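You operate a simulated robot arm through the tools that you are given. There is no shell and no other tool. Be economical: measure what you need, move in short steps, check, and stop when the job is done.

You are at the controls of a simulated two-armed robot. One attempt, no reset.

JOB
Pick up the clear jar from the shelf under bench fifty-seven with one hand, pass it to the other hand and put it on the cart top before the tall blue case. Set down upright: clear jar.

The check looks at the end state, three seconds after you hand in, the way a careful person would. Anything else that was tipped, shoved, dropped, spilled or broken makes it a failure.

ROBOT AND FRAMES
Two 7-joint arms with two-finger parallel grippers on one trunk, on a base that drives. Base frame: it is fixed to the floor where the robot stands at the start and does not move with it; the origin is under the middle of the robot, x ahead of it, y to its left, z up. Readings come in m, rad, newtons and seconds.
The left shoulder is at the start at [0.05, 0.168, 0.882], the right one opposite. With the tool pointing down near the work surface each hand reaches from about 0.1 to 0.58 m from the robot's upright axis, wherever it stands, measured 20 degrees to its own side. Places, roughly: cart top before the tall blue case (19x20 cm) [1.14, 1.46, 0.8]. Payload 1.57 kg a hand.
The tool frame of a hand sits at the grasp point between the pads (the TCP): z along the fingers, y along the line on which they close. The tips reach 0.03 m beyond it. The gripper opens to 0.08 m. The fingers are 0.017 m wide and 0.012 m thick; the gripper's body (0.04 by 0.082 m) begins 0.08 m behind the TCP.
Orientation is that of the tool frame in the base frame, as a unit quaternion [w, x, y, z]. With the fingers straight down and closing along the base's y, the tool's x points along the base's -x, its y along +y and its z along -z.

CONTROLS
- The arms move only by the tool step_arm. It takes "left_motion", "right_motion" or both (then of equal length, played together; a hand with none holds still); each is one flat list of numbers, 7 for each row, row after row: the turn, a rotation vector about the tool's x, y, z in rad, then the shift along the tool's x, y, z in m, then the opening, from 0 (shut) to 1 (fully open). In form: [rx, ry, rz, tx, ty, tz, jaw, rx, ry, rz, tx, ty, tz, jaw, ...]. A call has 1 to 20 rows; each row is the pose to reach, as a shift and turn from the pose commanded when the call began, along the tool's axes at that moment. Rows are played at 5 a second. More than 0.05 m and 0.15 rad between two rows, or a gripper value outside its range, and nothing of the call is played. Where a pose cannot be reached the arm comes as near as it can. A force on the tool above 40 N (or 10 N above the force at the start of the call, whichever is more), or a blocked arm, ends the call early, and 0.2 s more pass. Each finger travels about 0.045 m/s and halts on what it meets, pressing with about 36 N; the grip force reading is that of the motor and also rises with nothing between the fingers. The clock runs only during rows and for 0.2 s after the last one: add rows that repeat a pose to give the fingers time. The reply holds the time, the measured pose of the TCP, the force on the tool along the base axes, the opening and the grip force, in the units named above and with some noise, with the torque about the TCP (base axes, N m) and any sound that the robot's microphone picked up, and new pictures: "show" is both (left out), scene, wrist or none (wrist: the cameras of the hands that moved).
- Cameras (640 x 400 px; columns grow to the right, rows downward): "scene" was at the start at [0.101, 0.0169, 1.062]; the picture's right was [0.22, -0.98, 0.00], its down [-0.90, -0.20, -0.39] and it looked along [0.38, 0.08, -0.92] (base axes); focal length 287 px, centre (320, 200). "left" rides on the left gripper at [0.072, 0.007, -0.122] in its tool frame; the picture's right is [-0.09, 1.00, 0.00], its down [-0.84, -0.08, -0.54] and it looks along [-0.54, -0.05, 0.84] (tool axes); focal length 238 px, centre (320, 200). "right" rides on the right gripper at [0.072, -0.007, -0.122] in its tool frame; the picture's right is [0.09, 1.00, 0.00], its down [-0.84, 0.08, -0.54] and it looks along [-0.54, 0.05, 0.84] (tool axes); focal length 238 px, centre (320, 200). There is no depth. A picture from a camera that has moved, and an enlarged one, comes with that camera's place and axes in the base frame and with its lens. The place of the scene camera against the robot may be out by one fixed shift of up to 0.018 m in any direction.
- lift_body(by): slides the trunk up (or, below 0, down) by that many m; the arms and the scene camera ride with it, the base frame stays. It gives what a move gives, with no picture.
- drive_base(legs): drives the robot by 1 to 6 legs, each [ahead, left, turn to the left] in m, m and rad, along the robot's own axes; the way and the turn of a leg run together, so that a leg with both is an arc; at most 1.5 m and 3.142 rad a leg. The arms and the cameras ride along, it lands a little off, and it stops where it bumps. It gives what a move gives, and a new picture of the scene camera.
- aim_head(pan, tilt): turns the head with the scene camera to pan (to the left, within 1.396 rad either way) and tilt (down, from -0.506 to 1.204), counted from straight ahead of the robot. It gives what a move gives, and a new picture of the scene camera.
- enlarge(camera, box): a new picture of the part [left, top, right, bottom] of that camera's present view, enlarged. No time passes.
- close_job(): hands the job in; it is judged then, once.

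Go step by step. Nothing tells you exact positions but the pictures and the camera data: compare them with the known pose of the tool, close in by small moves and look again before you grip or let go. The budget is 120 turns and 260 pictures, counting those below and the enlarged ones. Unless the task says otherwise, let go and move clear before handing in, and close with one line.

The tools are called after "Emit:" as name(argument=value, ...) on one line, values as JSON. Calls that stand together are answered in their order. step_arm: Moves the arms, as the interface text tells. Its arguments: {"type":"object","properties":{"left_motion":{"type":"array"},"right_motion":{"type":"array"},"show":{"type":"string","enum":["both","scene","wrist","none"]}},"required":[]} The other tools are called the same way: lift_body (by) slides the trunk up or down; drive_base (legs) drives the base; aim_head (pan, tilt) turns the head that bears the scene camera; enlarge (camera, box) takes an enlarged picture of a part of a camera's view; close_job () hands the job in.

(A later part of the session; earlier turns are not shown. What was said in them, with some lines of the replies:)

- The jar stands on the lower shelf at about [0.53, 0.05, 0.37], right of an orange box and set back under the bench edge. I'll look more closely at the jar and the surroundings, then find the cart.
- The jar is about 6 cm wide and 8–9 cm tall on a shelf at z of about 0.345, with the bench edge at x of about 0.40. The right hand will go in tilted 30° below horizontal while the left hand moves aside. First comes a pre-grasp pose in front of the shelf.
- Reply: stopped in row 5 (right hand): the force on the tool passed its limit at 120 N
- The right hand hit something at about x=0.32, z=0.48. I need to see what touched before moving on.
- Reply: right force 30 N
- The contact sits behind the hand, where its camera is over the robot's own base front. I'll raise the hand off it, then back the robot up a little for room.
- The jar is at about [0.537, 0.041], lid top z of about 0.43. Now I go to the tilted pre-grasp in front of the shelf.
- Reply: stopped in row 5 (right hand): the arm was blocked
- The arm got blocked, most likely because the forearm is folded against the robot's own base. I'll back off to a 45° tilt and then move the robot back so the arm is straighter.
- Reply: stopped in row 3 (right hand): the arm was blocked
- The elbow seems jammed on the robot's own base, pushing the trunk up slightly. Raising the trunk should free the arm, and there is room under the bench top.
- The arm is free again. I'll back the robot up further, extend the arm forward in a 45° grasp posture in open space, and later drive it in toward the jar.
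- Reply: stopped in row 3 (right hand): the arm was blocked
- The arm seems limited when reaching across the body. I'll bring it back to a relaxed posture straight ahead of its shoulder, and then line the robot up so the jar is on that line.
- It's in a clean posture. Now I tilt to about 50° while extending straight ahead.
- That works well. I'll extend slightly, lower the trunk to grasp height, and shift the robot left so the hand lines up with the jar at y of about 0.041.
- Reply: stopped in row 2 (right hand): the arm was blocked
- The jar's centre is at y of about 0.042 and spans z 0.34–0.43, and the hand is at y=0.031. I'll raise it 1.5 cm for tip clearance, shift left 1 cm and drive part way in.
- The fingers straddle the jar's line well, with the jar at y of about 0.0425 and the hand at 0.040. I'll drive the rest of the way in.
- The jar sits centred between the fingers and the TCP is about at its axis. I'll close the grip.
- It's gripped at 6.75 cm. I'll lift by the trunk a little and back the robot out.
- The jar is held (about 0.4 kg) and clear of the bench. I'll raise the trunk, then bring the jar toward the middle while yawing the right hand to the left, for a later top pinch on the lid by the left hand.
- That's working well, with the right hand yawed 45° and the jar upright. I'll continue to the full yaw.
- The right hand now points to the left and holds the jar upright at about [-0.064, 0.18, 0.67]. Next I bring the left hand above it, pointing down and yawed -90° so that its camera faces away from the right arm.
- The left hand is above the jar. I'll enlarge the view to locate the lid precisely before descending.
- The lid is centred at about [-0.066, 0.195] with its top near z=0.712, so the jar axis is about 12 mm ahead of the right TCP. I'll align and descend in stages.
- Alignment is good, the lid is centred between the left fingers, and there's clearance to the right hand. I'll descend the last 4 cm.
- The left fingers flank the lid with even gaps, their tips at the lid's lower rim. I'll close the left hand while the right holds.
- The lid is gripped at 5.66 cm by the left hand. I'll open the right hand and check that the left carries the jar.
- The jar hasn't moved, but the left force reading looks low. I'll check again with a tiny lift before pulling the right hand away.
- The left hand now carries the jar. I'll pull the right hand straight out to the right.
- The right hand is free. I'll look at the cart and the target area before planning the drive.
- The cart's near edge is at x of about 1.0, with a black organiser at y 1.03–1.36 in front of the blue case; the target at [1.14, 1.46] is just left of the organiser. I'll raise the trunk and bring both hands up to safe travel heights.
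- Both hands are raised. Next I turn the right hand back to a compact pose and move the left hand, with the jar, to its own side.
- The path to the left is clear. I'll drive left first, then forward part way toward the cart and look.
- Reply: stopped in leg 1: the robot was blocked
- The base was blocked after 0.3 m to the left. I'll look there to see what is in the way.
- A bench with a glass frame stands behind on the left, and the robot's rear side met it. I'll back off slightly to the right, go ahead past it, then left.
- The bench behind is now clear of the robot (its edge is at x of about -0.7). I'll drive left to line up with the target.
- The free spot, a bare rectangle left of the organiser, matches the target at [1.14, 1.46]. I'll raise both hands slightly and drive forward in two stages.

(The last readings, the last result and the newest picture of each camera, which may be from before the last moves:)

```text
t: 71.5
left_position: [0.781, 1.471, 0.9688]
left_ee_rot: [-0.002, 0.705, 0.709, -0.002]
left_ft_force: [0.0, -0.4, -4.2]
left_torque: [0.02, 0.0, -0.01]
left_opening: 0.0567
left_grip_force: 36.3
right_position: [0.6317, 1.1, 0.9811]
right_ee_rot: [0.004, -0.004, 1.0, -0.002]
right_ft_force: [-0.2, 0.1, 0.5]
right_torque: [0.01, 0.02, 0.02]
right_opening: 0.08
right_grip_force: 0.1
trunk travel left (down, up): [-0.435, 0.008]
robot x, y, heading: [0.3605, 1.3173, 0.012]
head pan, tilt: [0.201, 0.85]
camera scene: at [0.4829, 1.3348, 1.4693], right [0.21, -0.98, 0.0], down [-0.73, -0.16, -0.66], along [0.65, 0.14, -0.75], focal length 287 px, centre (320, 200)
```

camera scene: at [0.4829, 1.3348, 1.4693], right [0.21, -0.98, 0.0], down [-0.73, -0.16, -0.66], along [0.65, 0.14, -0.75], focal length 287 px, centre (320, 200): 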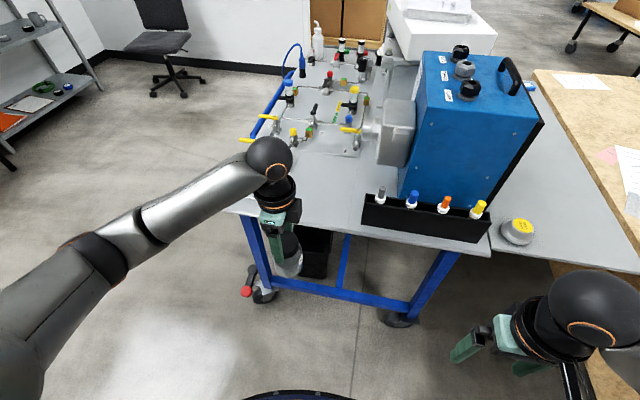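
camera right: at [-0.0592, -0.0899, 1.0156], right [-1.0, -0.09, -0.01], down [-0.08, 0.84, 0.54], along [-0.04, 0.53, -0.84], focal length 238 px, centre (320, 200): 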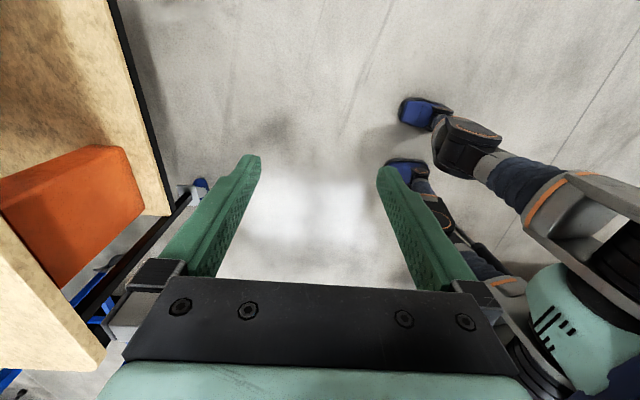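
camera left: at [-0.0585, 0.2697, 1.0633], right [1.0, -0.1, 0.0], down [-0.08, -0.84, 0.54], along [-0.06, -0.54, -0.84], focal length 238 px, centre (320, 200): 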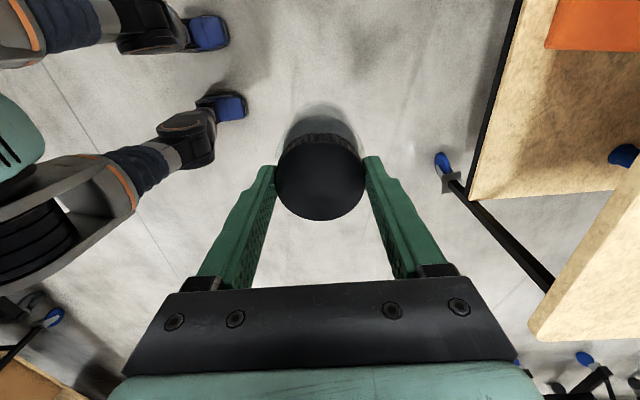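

The way is clear. I'll drive the last 0.27 m so the jar comes over the cart's near edge.

Emit:
drive_base(legs=[[0.27, -0.01, 0]])

Emit:
enlarge(camera="left", box=[0, 0, 640, 400])

```text
t: 73.5
left_position: [1.0517, 1.4632, 0.9682]
left_ee_rot: [-0.002, 0.704, 0.71, -0.002]
left_ft_force: [1.1, 0.7, -4.8]
left_torque: [0.01, 0.03, 0.01]
left_opening: 0.0566
left_grip_force: 36.3
right_position: [0.9039, 1.0937, 0.9809]
right_ee_rot: [0.003, -0.004, 1.0, -0.002]
right_ft_force: [0.1, -0.1, -0.6]
right_torque: [-0.03, -0.03, 0.01]
right_opening: 0.0799
right_grip_force: 0.2
trunk travel left (down, up): [-0.435, 0.008]
robot x, y, heading: [0.6331, 1.3051, 0.009]
head pan, tilt: [0.201, 0.85]
camera scene: at [0.7546, 1.3271, 1.4692], right [0.21, -0.98, 0.0], down [-0.74, -0.16, -0.66], along [0.64, 0.14, -0.75], focal length 287 px, centre (320, 200)
```

scene: 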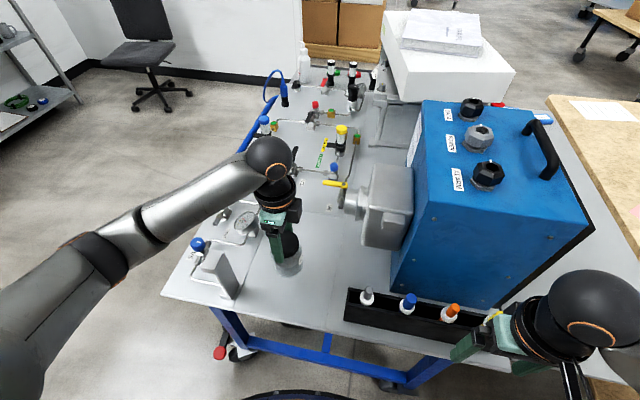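

```text
1.00 times, centred on (320, 200) of left (not enlarged: the box is as wide or as high as the picture)
camera zoom: at [1.0576, 1.5342, 1.0914], right [1.0, -0.08, -0.01], down [-0.07, -0.84, 0.54], along [-0.05, -0.54, -0.84], focal length 238 px, centre (320, 200)
```

zoom: 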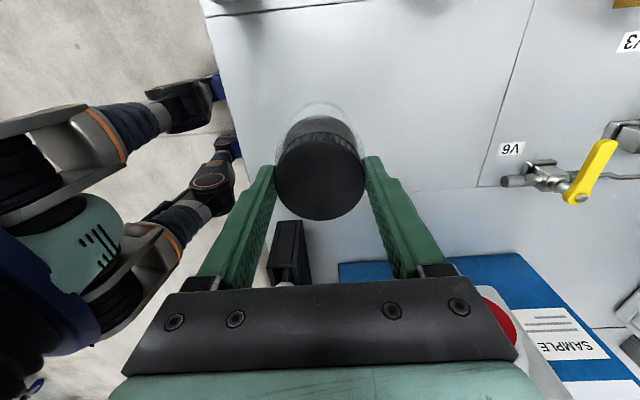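

The jar is over the cart's front strip. Now I extend the left arm to x of about 1.14, still at height, and check clearances.

Emit:
step_arm(left_motion=[0, 0, 0, -0.001, 0.03, 0, 0.3, 0, 0, 0, -0.002, 0.06, 0, 0.3, 0, 0, 0, -0.003, 0.088, 0, 0.3], show="both")

Emit:
enlarge(camera="scene", box=[150, 110, 410, 310])

```text
t: 74.2
left_position: [1.1395, 1.4611, 0.9686]
left_ee_rot: [-0.003, 0.704, 0.711, -0.001]
left_ft_force: [1.4, -0.2, -4.4]
left_torque: [0.01, -0.01, -0.02]
left_opening: 0.0565
left_grip_force: 36.4
right_position: [0.9043, 1.093, 0.9813]
right_ee_rot: [0.004, -0.004, 1.0, -0.002]
right_ft_force: [0.8, -0.9, 0.7]
right_torque: [0.02, 0.0, -0.01]
right_opening: 0.0799
right_grip_force: 0.1
trunk travel left (down, up): [-0.435, 0.008]
robot x, y, heading: [0.631, 1.3072, 0.003]
head pan, tilt: [0.201, 0.85]
camera scene: at [0.7544, 1.3268, 1.4692], right [0.21, -0.98, 0.0], down [-0.74, -0.16, -0.66], along [0.65, 0.14, -0.75], focal length 287 px, centre (320, 200)
camera left: at [1.1463, 1.5325, 1.0912], right [1.0, -0.08, -0.01], down [-0.07, -0.84, 0.54], along [-0.05, -0.54, -0.84], focal length 238 px, centre (320, 200)
```

scene: 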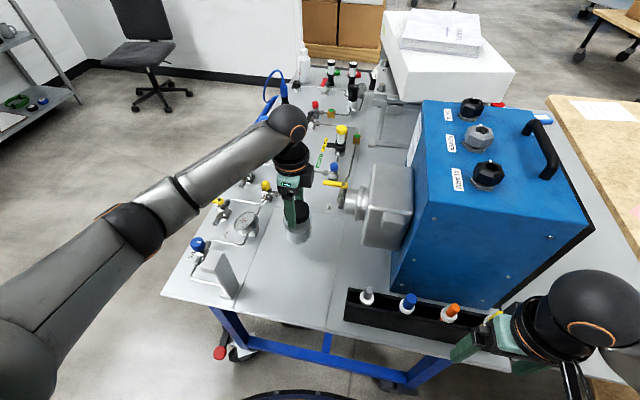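
left: 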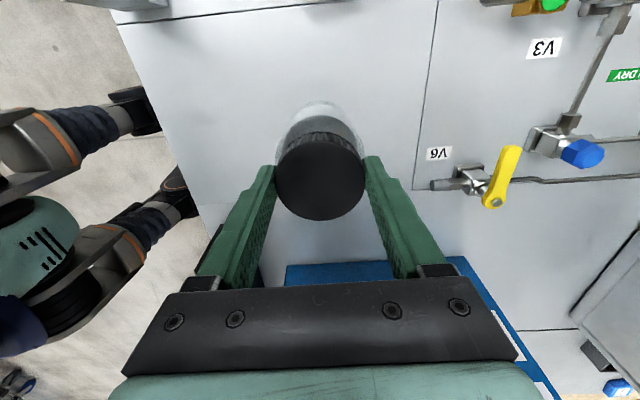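

```text
2.00 times, centred on (280, 210) of scene
camera zoom: at [0.7544, 1.3268, 1.4692], right [0.21, -0.98, 0.0], down [-0.74, -0.16, -0.66], along [0.65, 0.14, -0.75], focal length 574 px, centre (400, 180)
```

zoom: 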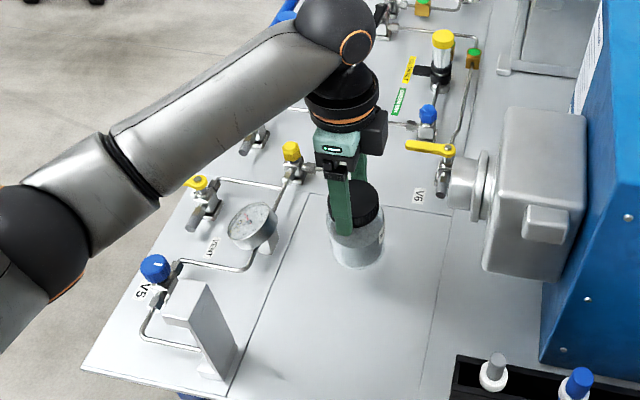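

The jar hovers over the bare panel, clear of the valves and the flange. I'll lower it most of the way.

Emit:
step_arm(left_motion=[0, 0, 0, 0, 0, 0.02, 0.3, 0, 0, 0, 0, 0, 0.04, 0.3, 0, 0, 0, 0, 0, 0.055, 0.3], show="both")

Emit:
enlarge(camera="scene", box=[150, 110, 410, 310])

```text
t: 75.0
left_position: [1.1388, 1.4612, 0.9144]
left_ee_rot: [-0.003, 0.705, 0.709, -0.001]
left_ft_force: [-0.9, -0.1, -0.7]
left_torque: [0.11, 0.09, 0.01]
left_opening: 0.0562
left_grip_force: 36.1
right_position: [0.9037, 1.0942, 0.9815]
right_ee_rot: [0.004, -0.004, 1.0, -0.002]
right_ft_force: [-0.1, 0.8, -0.1]
right_torque: [-0.02, -0.01, 0.03]
right_opening: 0.0803
right_grip_force: 0.0
trunk travel left (down, up): [-0.435, 0.008]
robot x, y, heading: [0.6341, 1.3076, 0.009]
head pan, tilt: [0.201, 0.85]
camera scene: at [0.7535, 1.3269, 1.4694], right [0.21, -0.98, 0.0], down [-0.73, -0.16, -0.66], along [0.65, 0.14, -0.75], focal length 287 px, centre (320, 200)
camera left: at [1.1449, 1.5325, 1.0363], right [1.0, -0.08, 0.0], down [-0.07, -0.84, 0.54], along [-0.05, -0.54, -0.84], focal length 238 px, centre (320, 200)
```

scene: 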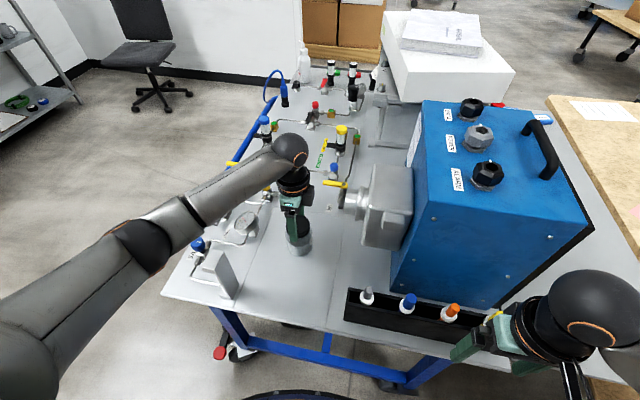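
left: 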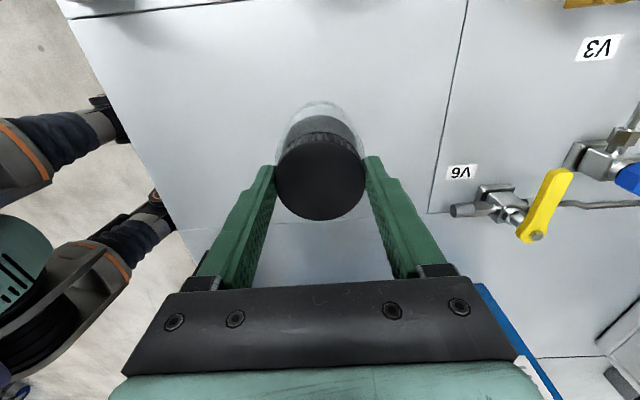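

```text
2.00 times, centred on (280, 210) of scene
camera zoom: at [0.7535, 1.3269, 1.4694], right [0.21, -0.98, 0.0], down [-0.73, -0.16, -0.66], along [0.65, 0.14, -0.75], focal length 574 px, centre (400, 180)
```

zoom: 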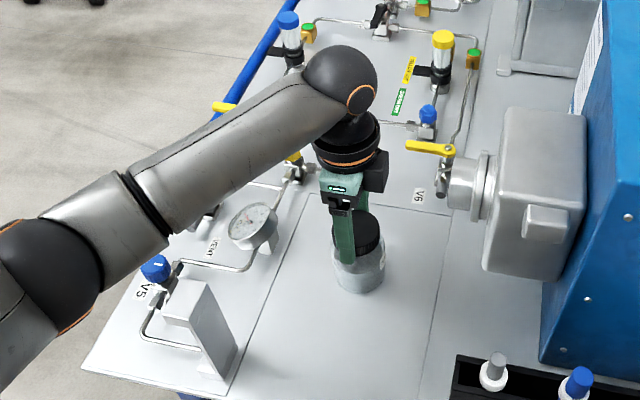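

The load on the left hand has dropped to almost zero, so the jar is just touching the cart. I'll settle it by 1.5 mm and check.

Emit:
step_arm(left_motion=[0, 0, 0, 0, 0, 0.0015, 0.3, 0, 0, 0, 0, 0, 0.0015, 0.3], show="none")

Emit:
enlarge(camera="scene", box=[250, 190, 350, 270])

```text
t: 75.7
left_position: [1.1388, 1.4612, 0.9132]
left_ee_rot: [-0.001, 0.704, 0.71, 0.001]
left_ft_force: [-2.7, 0.3, 10.2]
left_torque: [0.56, 0.18, 0.06]
left_opening: 0.0564
left_grip_force: 36.1
right_position: [0.9026, 1.0937, 0.9813]
right_ee_rot: [0.004, -0.003, 1.0, -0.003]
right_ft_force: [0.4, 0.4, 0.5]
right_torque: [0.02, 0.0, 0.01]
right_opening: 0.0802
right_grip_force: 0.1
trunk travel left (down, up): [-0.435, 0.008]
robot x, y, heading: [0.6324, 1.31, 0.007]
head pan, tilt: [0.201, 0.85]
```

```text
5.00 times, centred on (300, 230) of scene
camera zoom: at [0.7524, 1.3267, 1.4696], right [0.21, -0.98, 0.0], down [-0.73, -0.16, -0.66], along [0.65, 0.14, -0.75], focal length 1435 px, centre (420, 50)
```

zoom: 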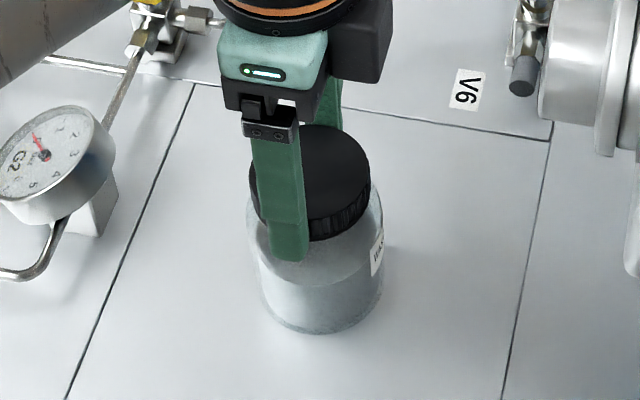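

The jar stands firmly on the cart. I'll ease off the preload, open the left hand and check.

Emit:
step_arm(left_motion=[0, 0, 0, 0, 0, -0.001, 0.3, 0, 0, 0, 0, 0, -0.001, 0.76, 0, 0, 0, 0, 0, -0.001, 0.85, 0, 0, 0, 0, 0, -0.001, 1, 0, 0, 0, 0, 0, -0.001, 1], show="wrist")

Emit:
enlarge(camera="scene", box=[250, 190, 350, 270])

```text
t: 76.8
left_position: [1.1388, 1.4609, 0.9116]
left_ee_rot: [-0.001, 0.704, 0.711, -0.001]
left_ft_force: [-0.2, 0.3, -0.6]
left_torque: [-0.02, 0.0, 0.02]
left_opening: 0.0801
left_grip_force: 0.0
right_position: [0.9038, 1.0927, 0.981]
right_ee_rot: [0.004, -0.004, 1.0, -0.002]
right_ft_force: [-0.8, 0.3, 1.0]
right_torque: [0.01, 0.0, -0.01]
right_opening: 0.0802
right_grip_force: 0.1
trunk travel left (down, up): [-0.435, 0.008]
robot x, y, heading: [0.6335, 1.3097, 0.006]
head pan, tilt: [0.201, 0.85]
camera left: at [1.1447, 1.5321, 1.0356], right [1.0, -0.08, 0.0], down [-0.07, -0.84, 0.54], along [-0.05, -0.54, -0.84], focal length 238 px, centre (320, 200)
```

left: 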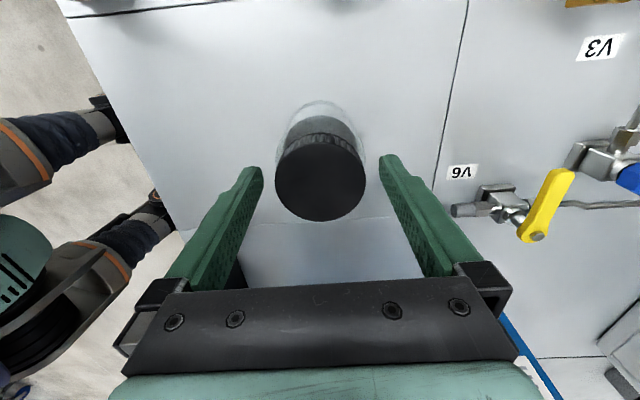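

```text
5.00 times, centred on (300, 230) of scene
camera zoom: at [0.7536, 1.327, 1.4693], right [0.21, -0.98, 0.0], down [-0.73, -0.16, -0.66], along [0.65, 0.14, -0.75], focal length 1435 px, centre (420, 50)
```

zoom: 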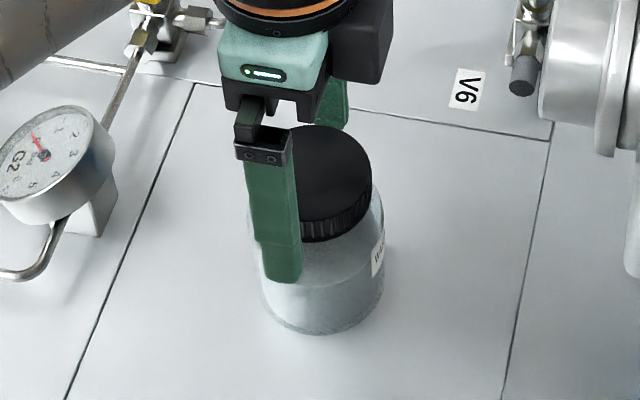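

The jar stands free and upright. I'll raise the left hand straight up, then back the robot off from the cart.

Emit:
step_arm(left_motion=[0, 0, 0, 0, 0, -0.02, 1, 0, 0, 0, 0, 0, -0.045, 1, 0, 0, 0, 0, 0, -0.07, 1, 0, 0, 0, 0, 0, -0.1, 1], show="wrist")

Emit:
drive_base(legs=[[-0.35, 0, 0]])

Emit:
enlarge(camera="scene", box=[200, 20, 520, 220])

```text
t: 77.8
left_position: [1.1388, 1.4601, 1.0135]
left_ee_rot: [-0.002, 0.703, 0.711, 0.0]
left_ft_force: [0.4, 0.0, -0.3]
left_torque: [0.0, -0.03, 0.0]
left_opening: 0.0797
left_grip_force: 0.0
right_position: [0.9034, 1.0945, 0.9809]
right_ee_rot: [0.005, -0.003, 1.0, -0.002]
right_ft_force: [0.3, 0.6, -0.1]
right_torque: [0.0, -0.04, -0.01]
right_opening: 0.08
right_grip_force: 0.1
trunk travel left (down, up): [-0.435, 0.008]
robot x, y, heading: [0.6342, 1.3074, 0.012]
head pan, tilt: [0.201, 0.85]
camera left: at [1.1454, 1.5317, 1.1358], right [1.0, -0.08, 0.0], down [-0.07, -0.84, 0.54], along [-0.05, -0.54, -0.84], focal length 238 px, centre (320, 200)
```

left: 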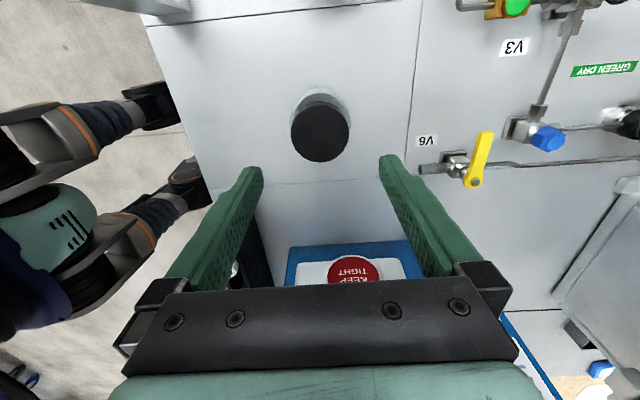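

```text
t: 80.1
left_position: [0.79, 1.4565, 1.0124]
left_ee_rot: [-0.003, 0.705, 0.709, 0.0]
left_ft_force: [-0.7, 0.3, -0.2]
left_torque: [-0.03, -0.01, 0.01]
left_opening: 0.08
left_grip_force: 0.1
right_position: [0.5522, 1.0897, 0.9813]
right_ee_rot: [0.004, -0.002, 1.0, -0.002]
right_ft_force: [-0.6, -0.1, 0.7]
right_torque: [0.02, -0.02, 0.02]
right_opening: 0.0801
right_grip_force: 0.0
trunk travel left (down, up): [-0.435, 0.008]
robot x, y, heading: [0.282, 1.304, 0.007]
head pan, tilt: [0.201, 0.85]
camera scene: at [0.4032, 1.3241, 1.4694], right [0.21, -0.98, 0.0], down [-0.73, -0.15, -0.66], along [0.65, 0.14, -0.75], focal length 287 px, centre (320, 200)
```

scene: 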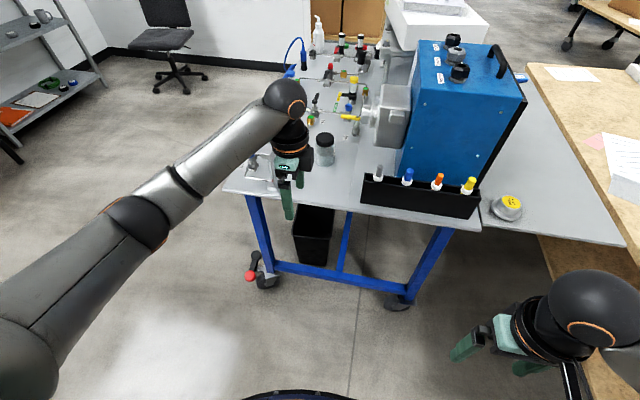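

```text
2.00 times, centred on (360, 120) of scene
camera zoom: at [0.4032, 1.3241, 1.4694], right [0.21, -0.98, 0.0], down [-0.73, -0.15, -0.66], along [0.65, 0.14, -0.75], focal length 574 px, centre (240, 360)
```

zoom: 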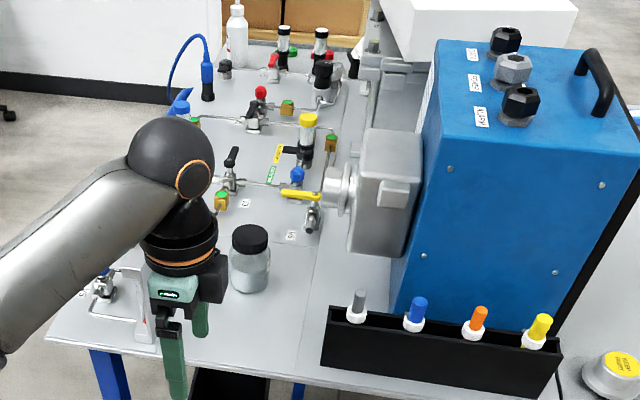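

The jar stands upright on the cart's bare panel left of the organiser, both hands are clear and nothing else on the cart moved, so I'm handing in.

Emit:
close_job()

```text
The job is handed in.
```

The clear jar is standing upright on the cart top at about [1.14, 1.46]: the right hand picked it from the shelf, passed it to the left, and both hands are now clear. While driving left, the base bumped the bench behind it. I saw nothing disturbed there, but I didn't inspect that bench closely.
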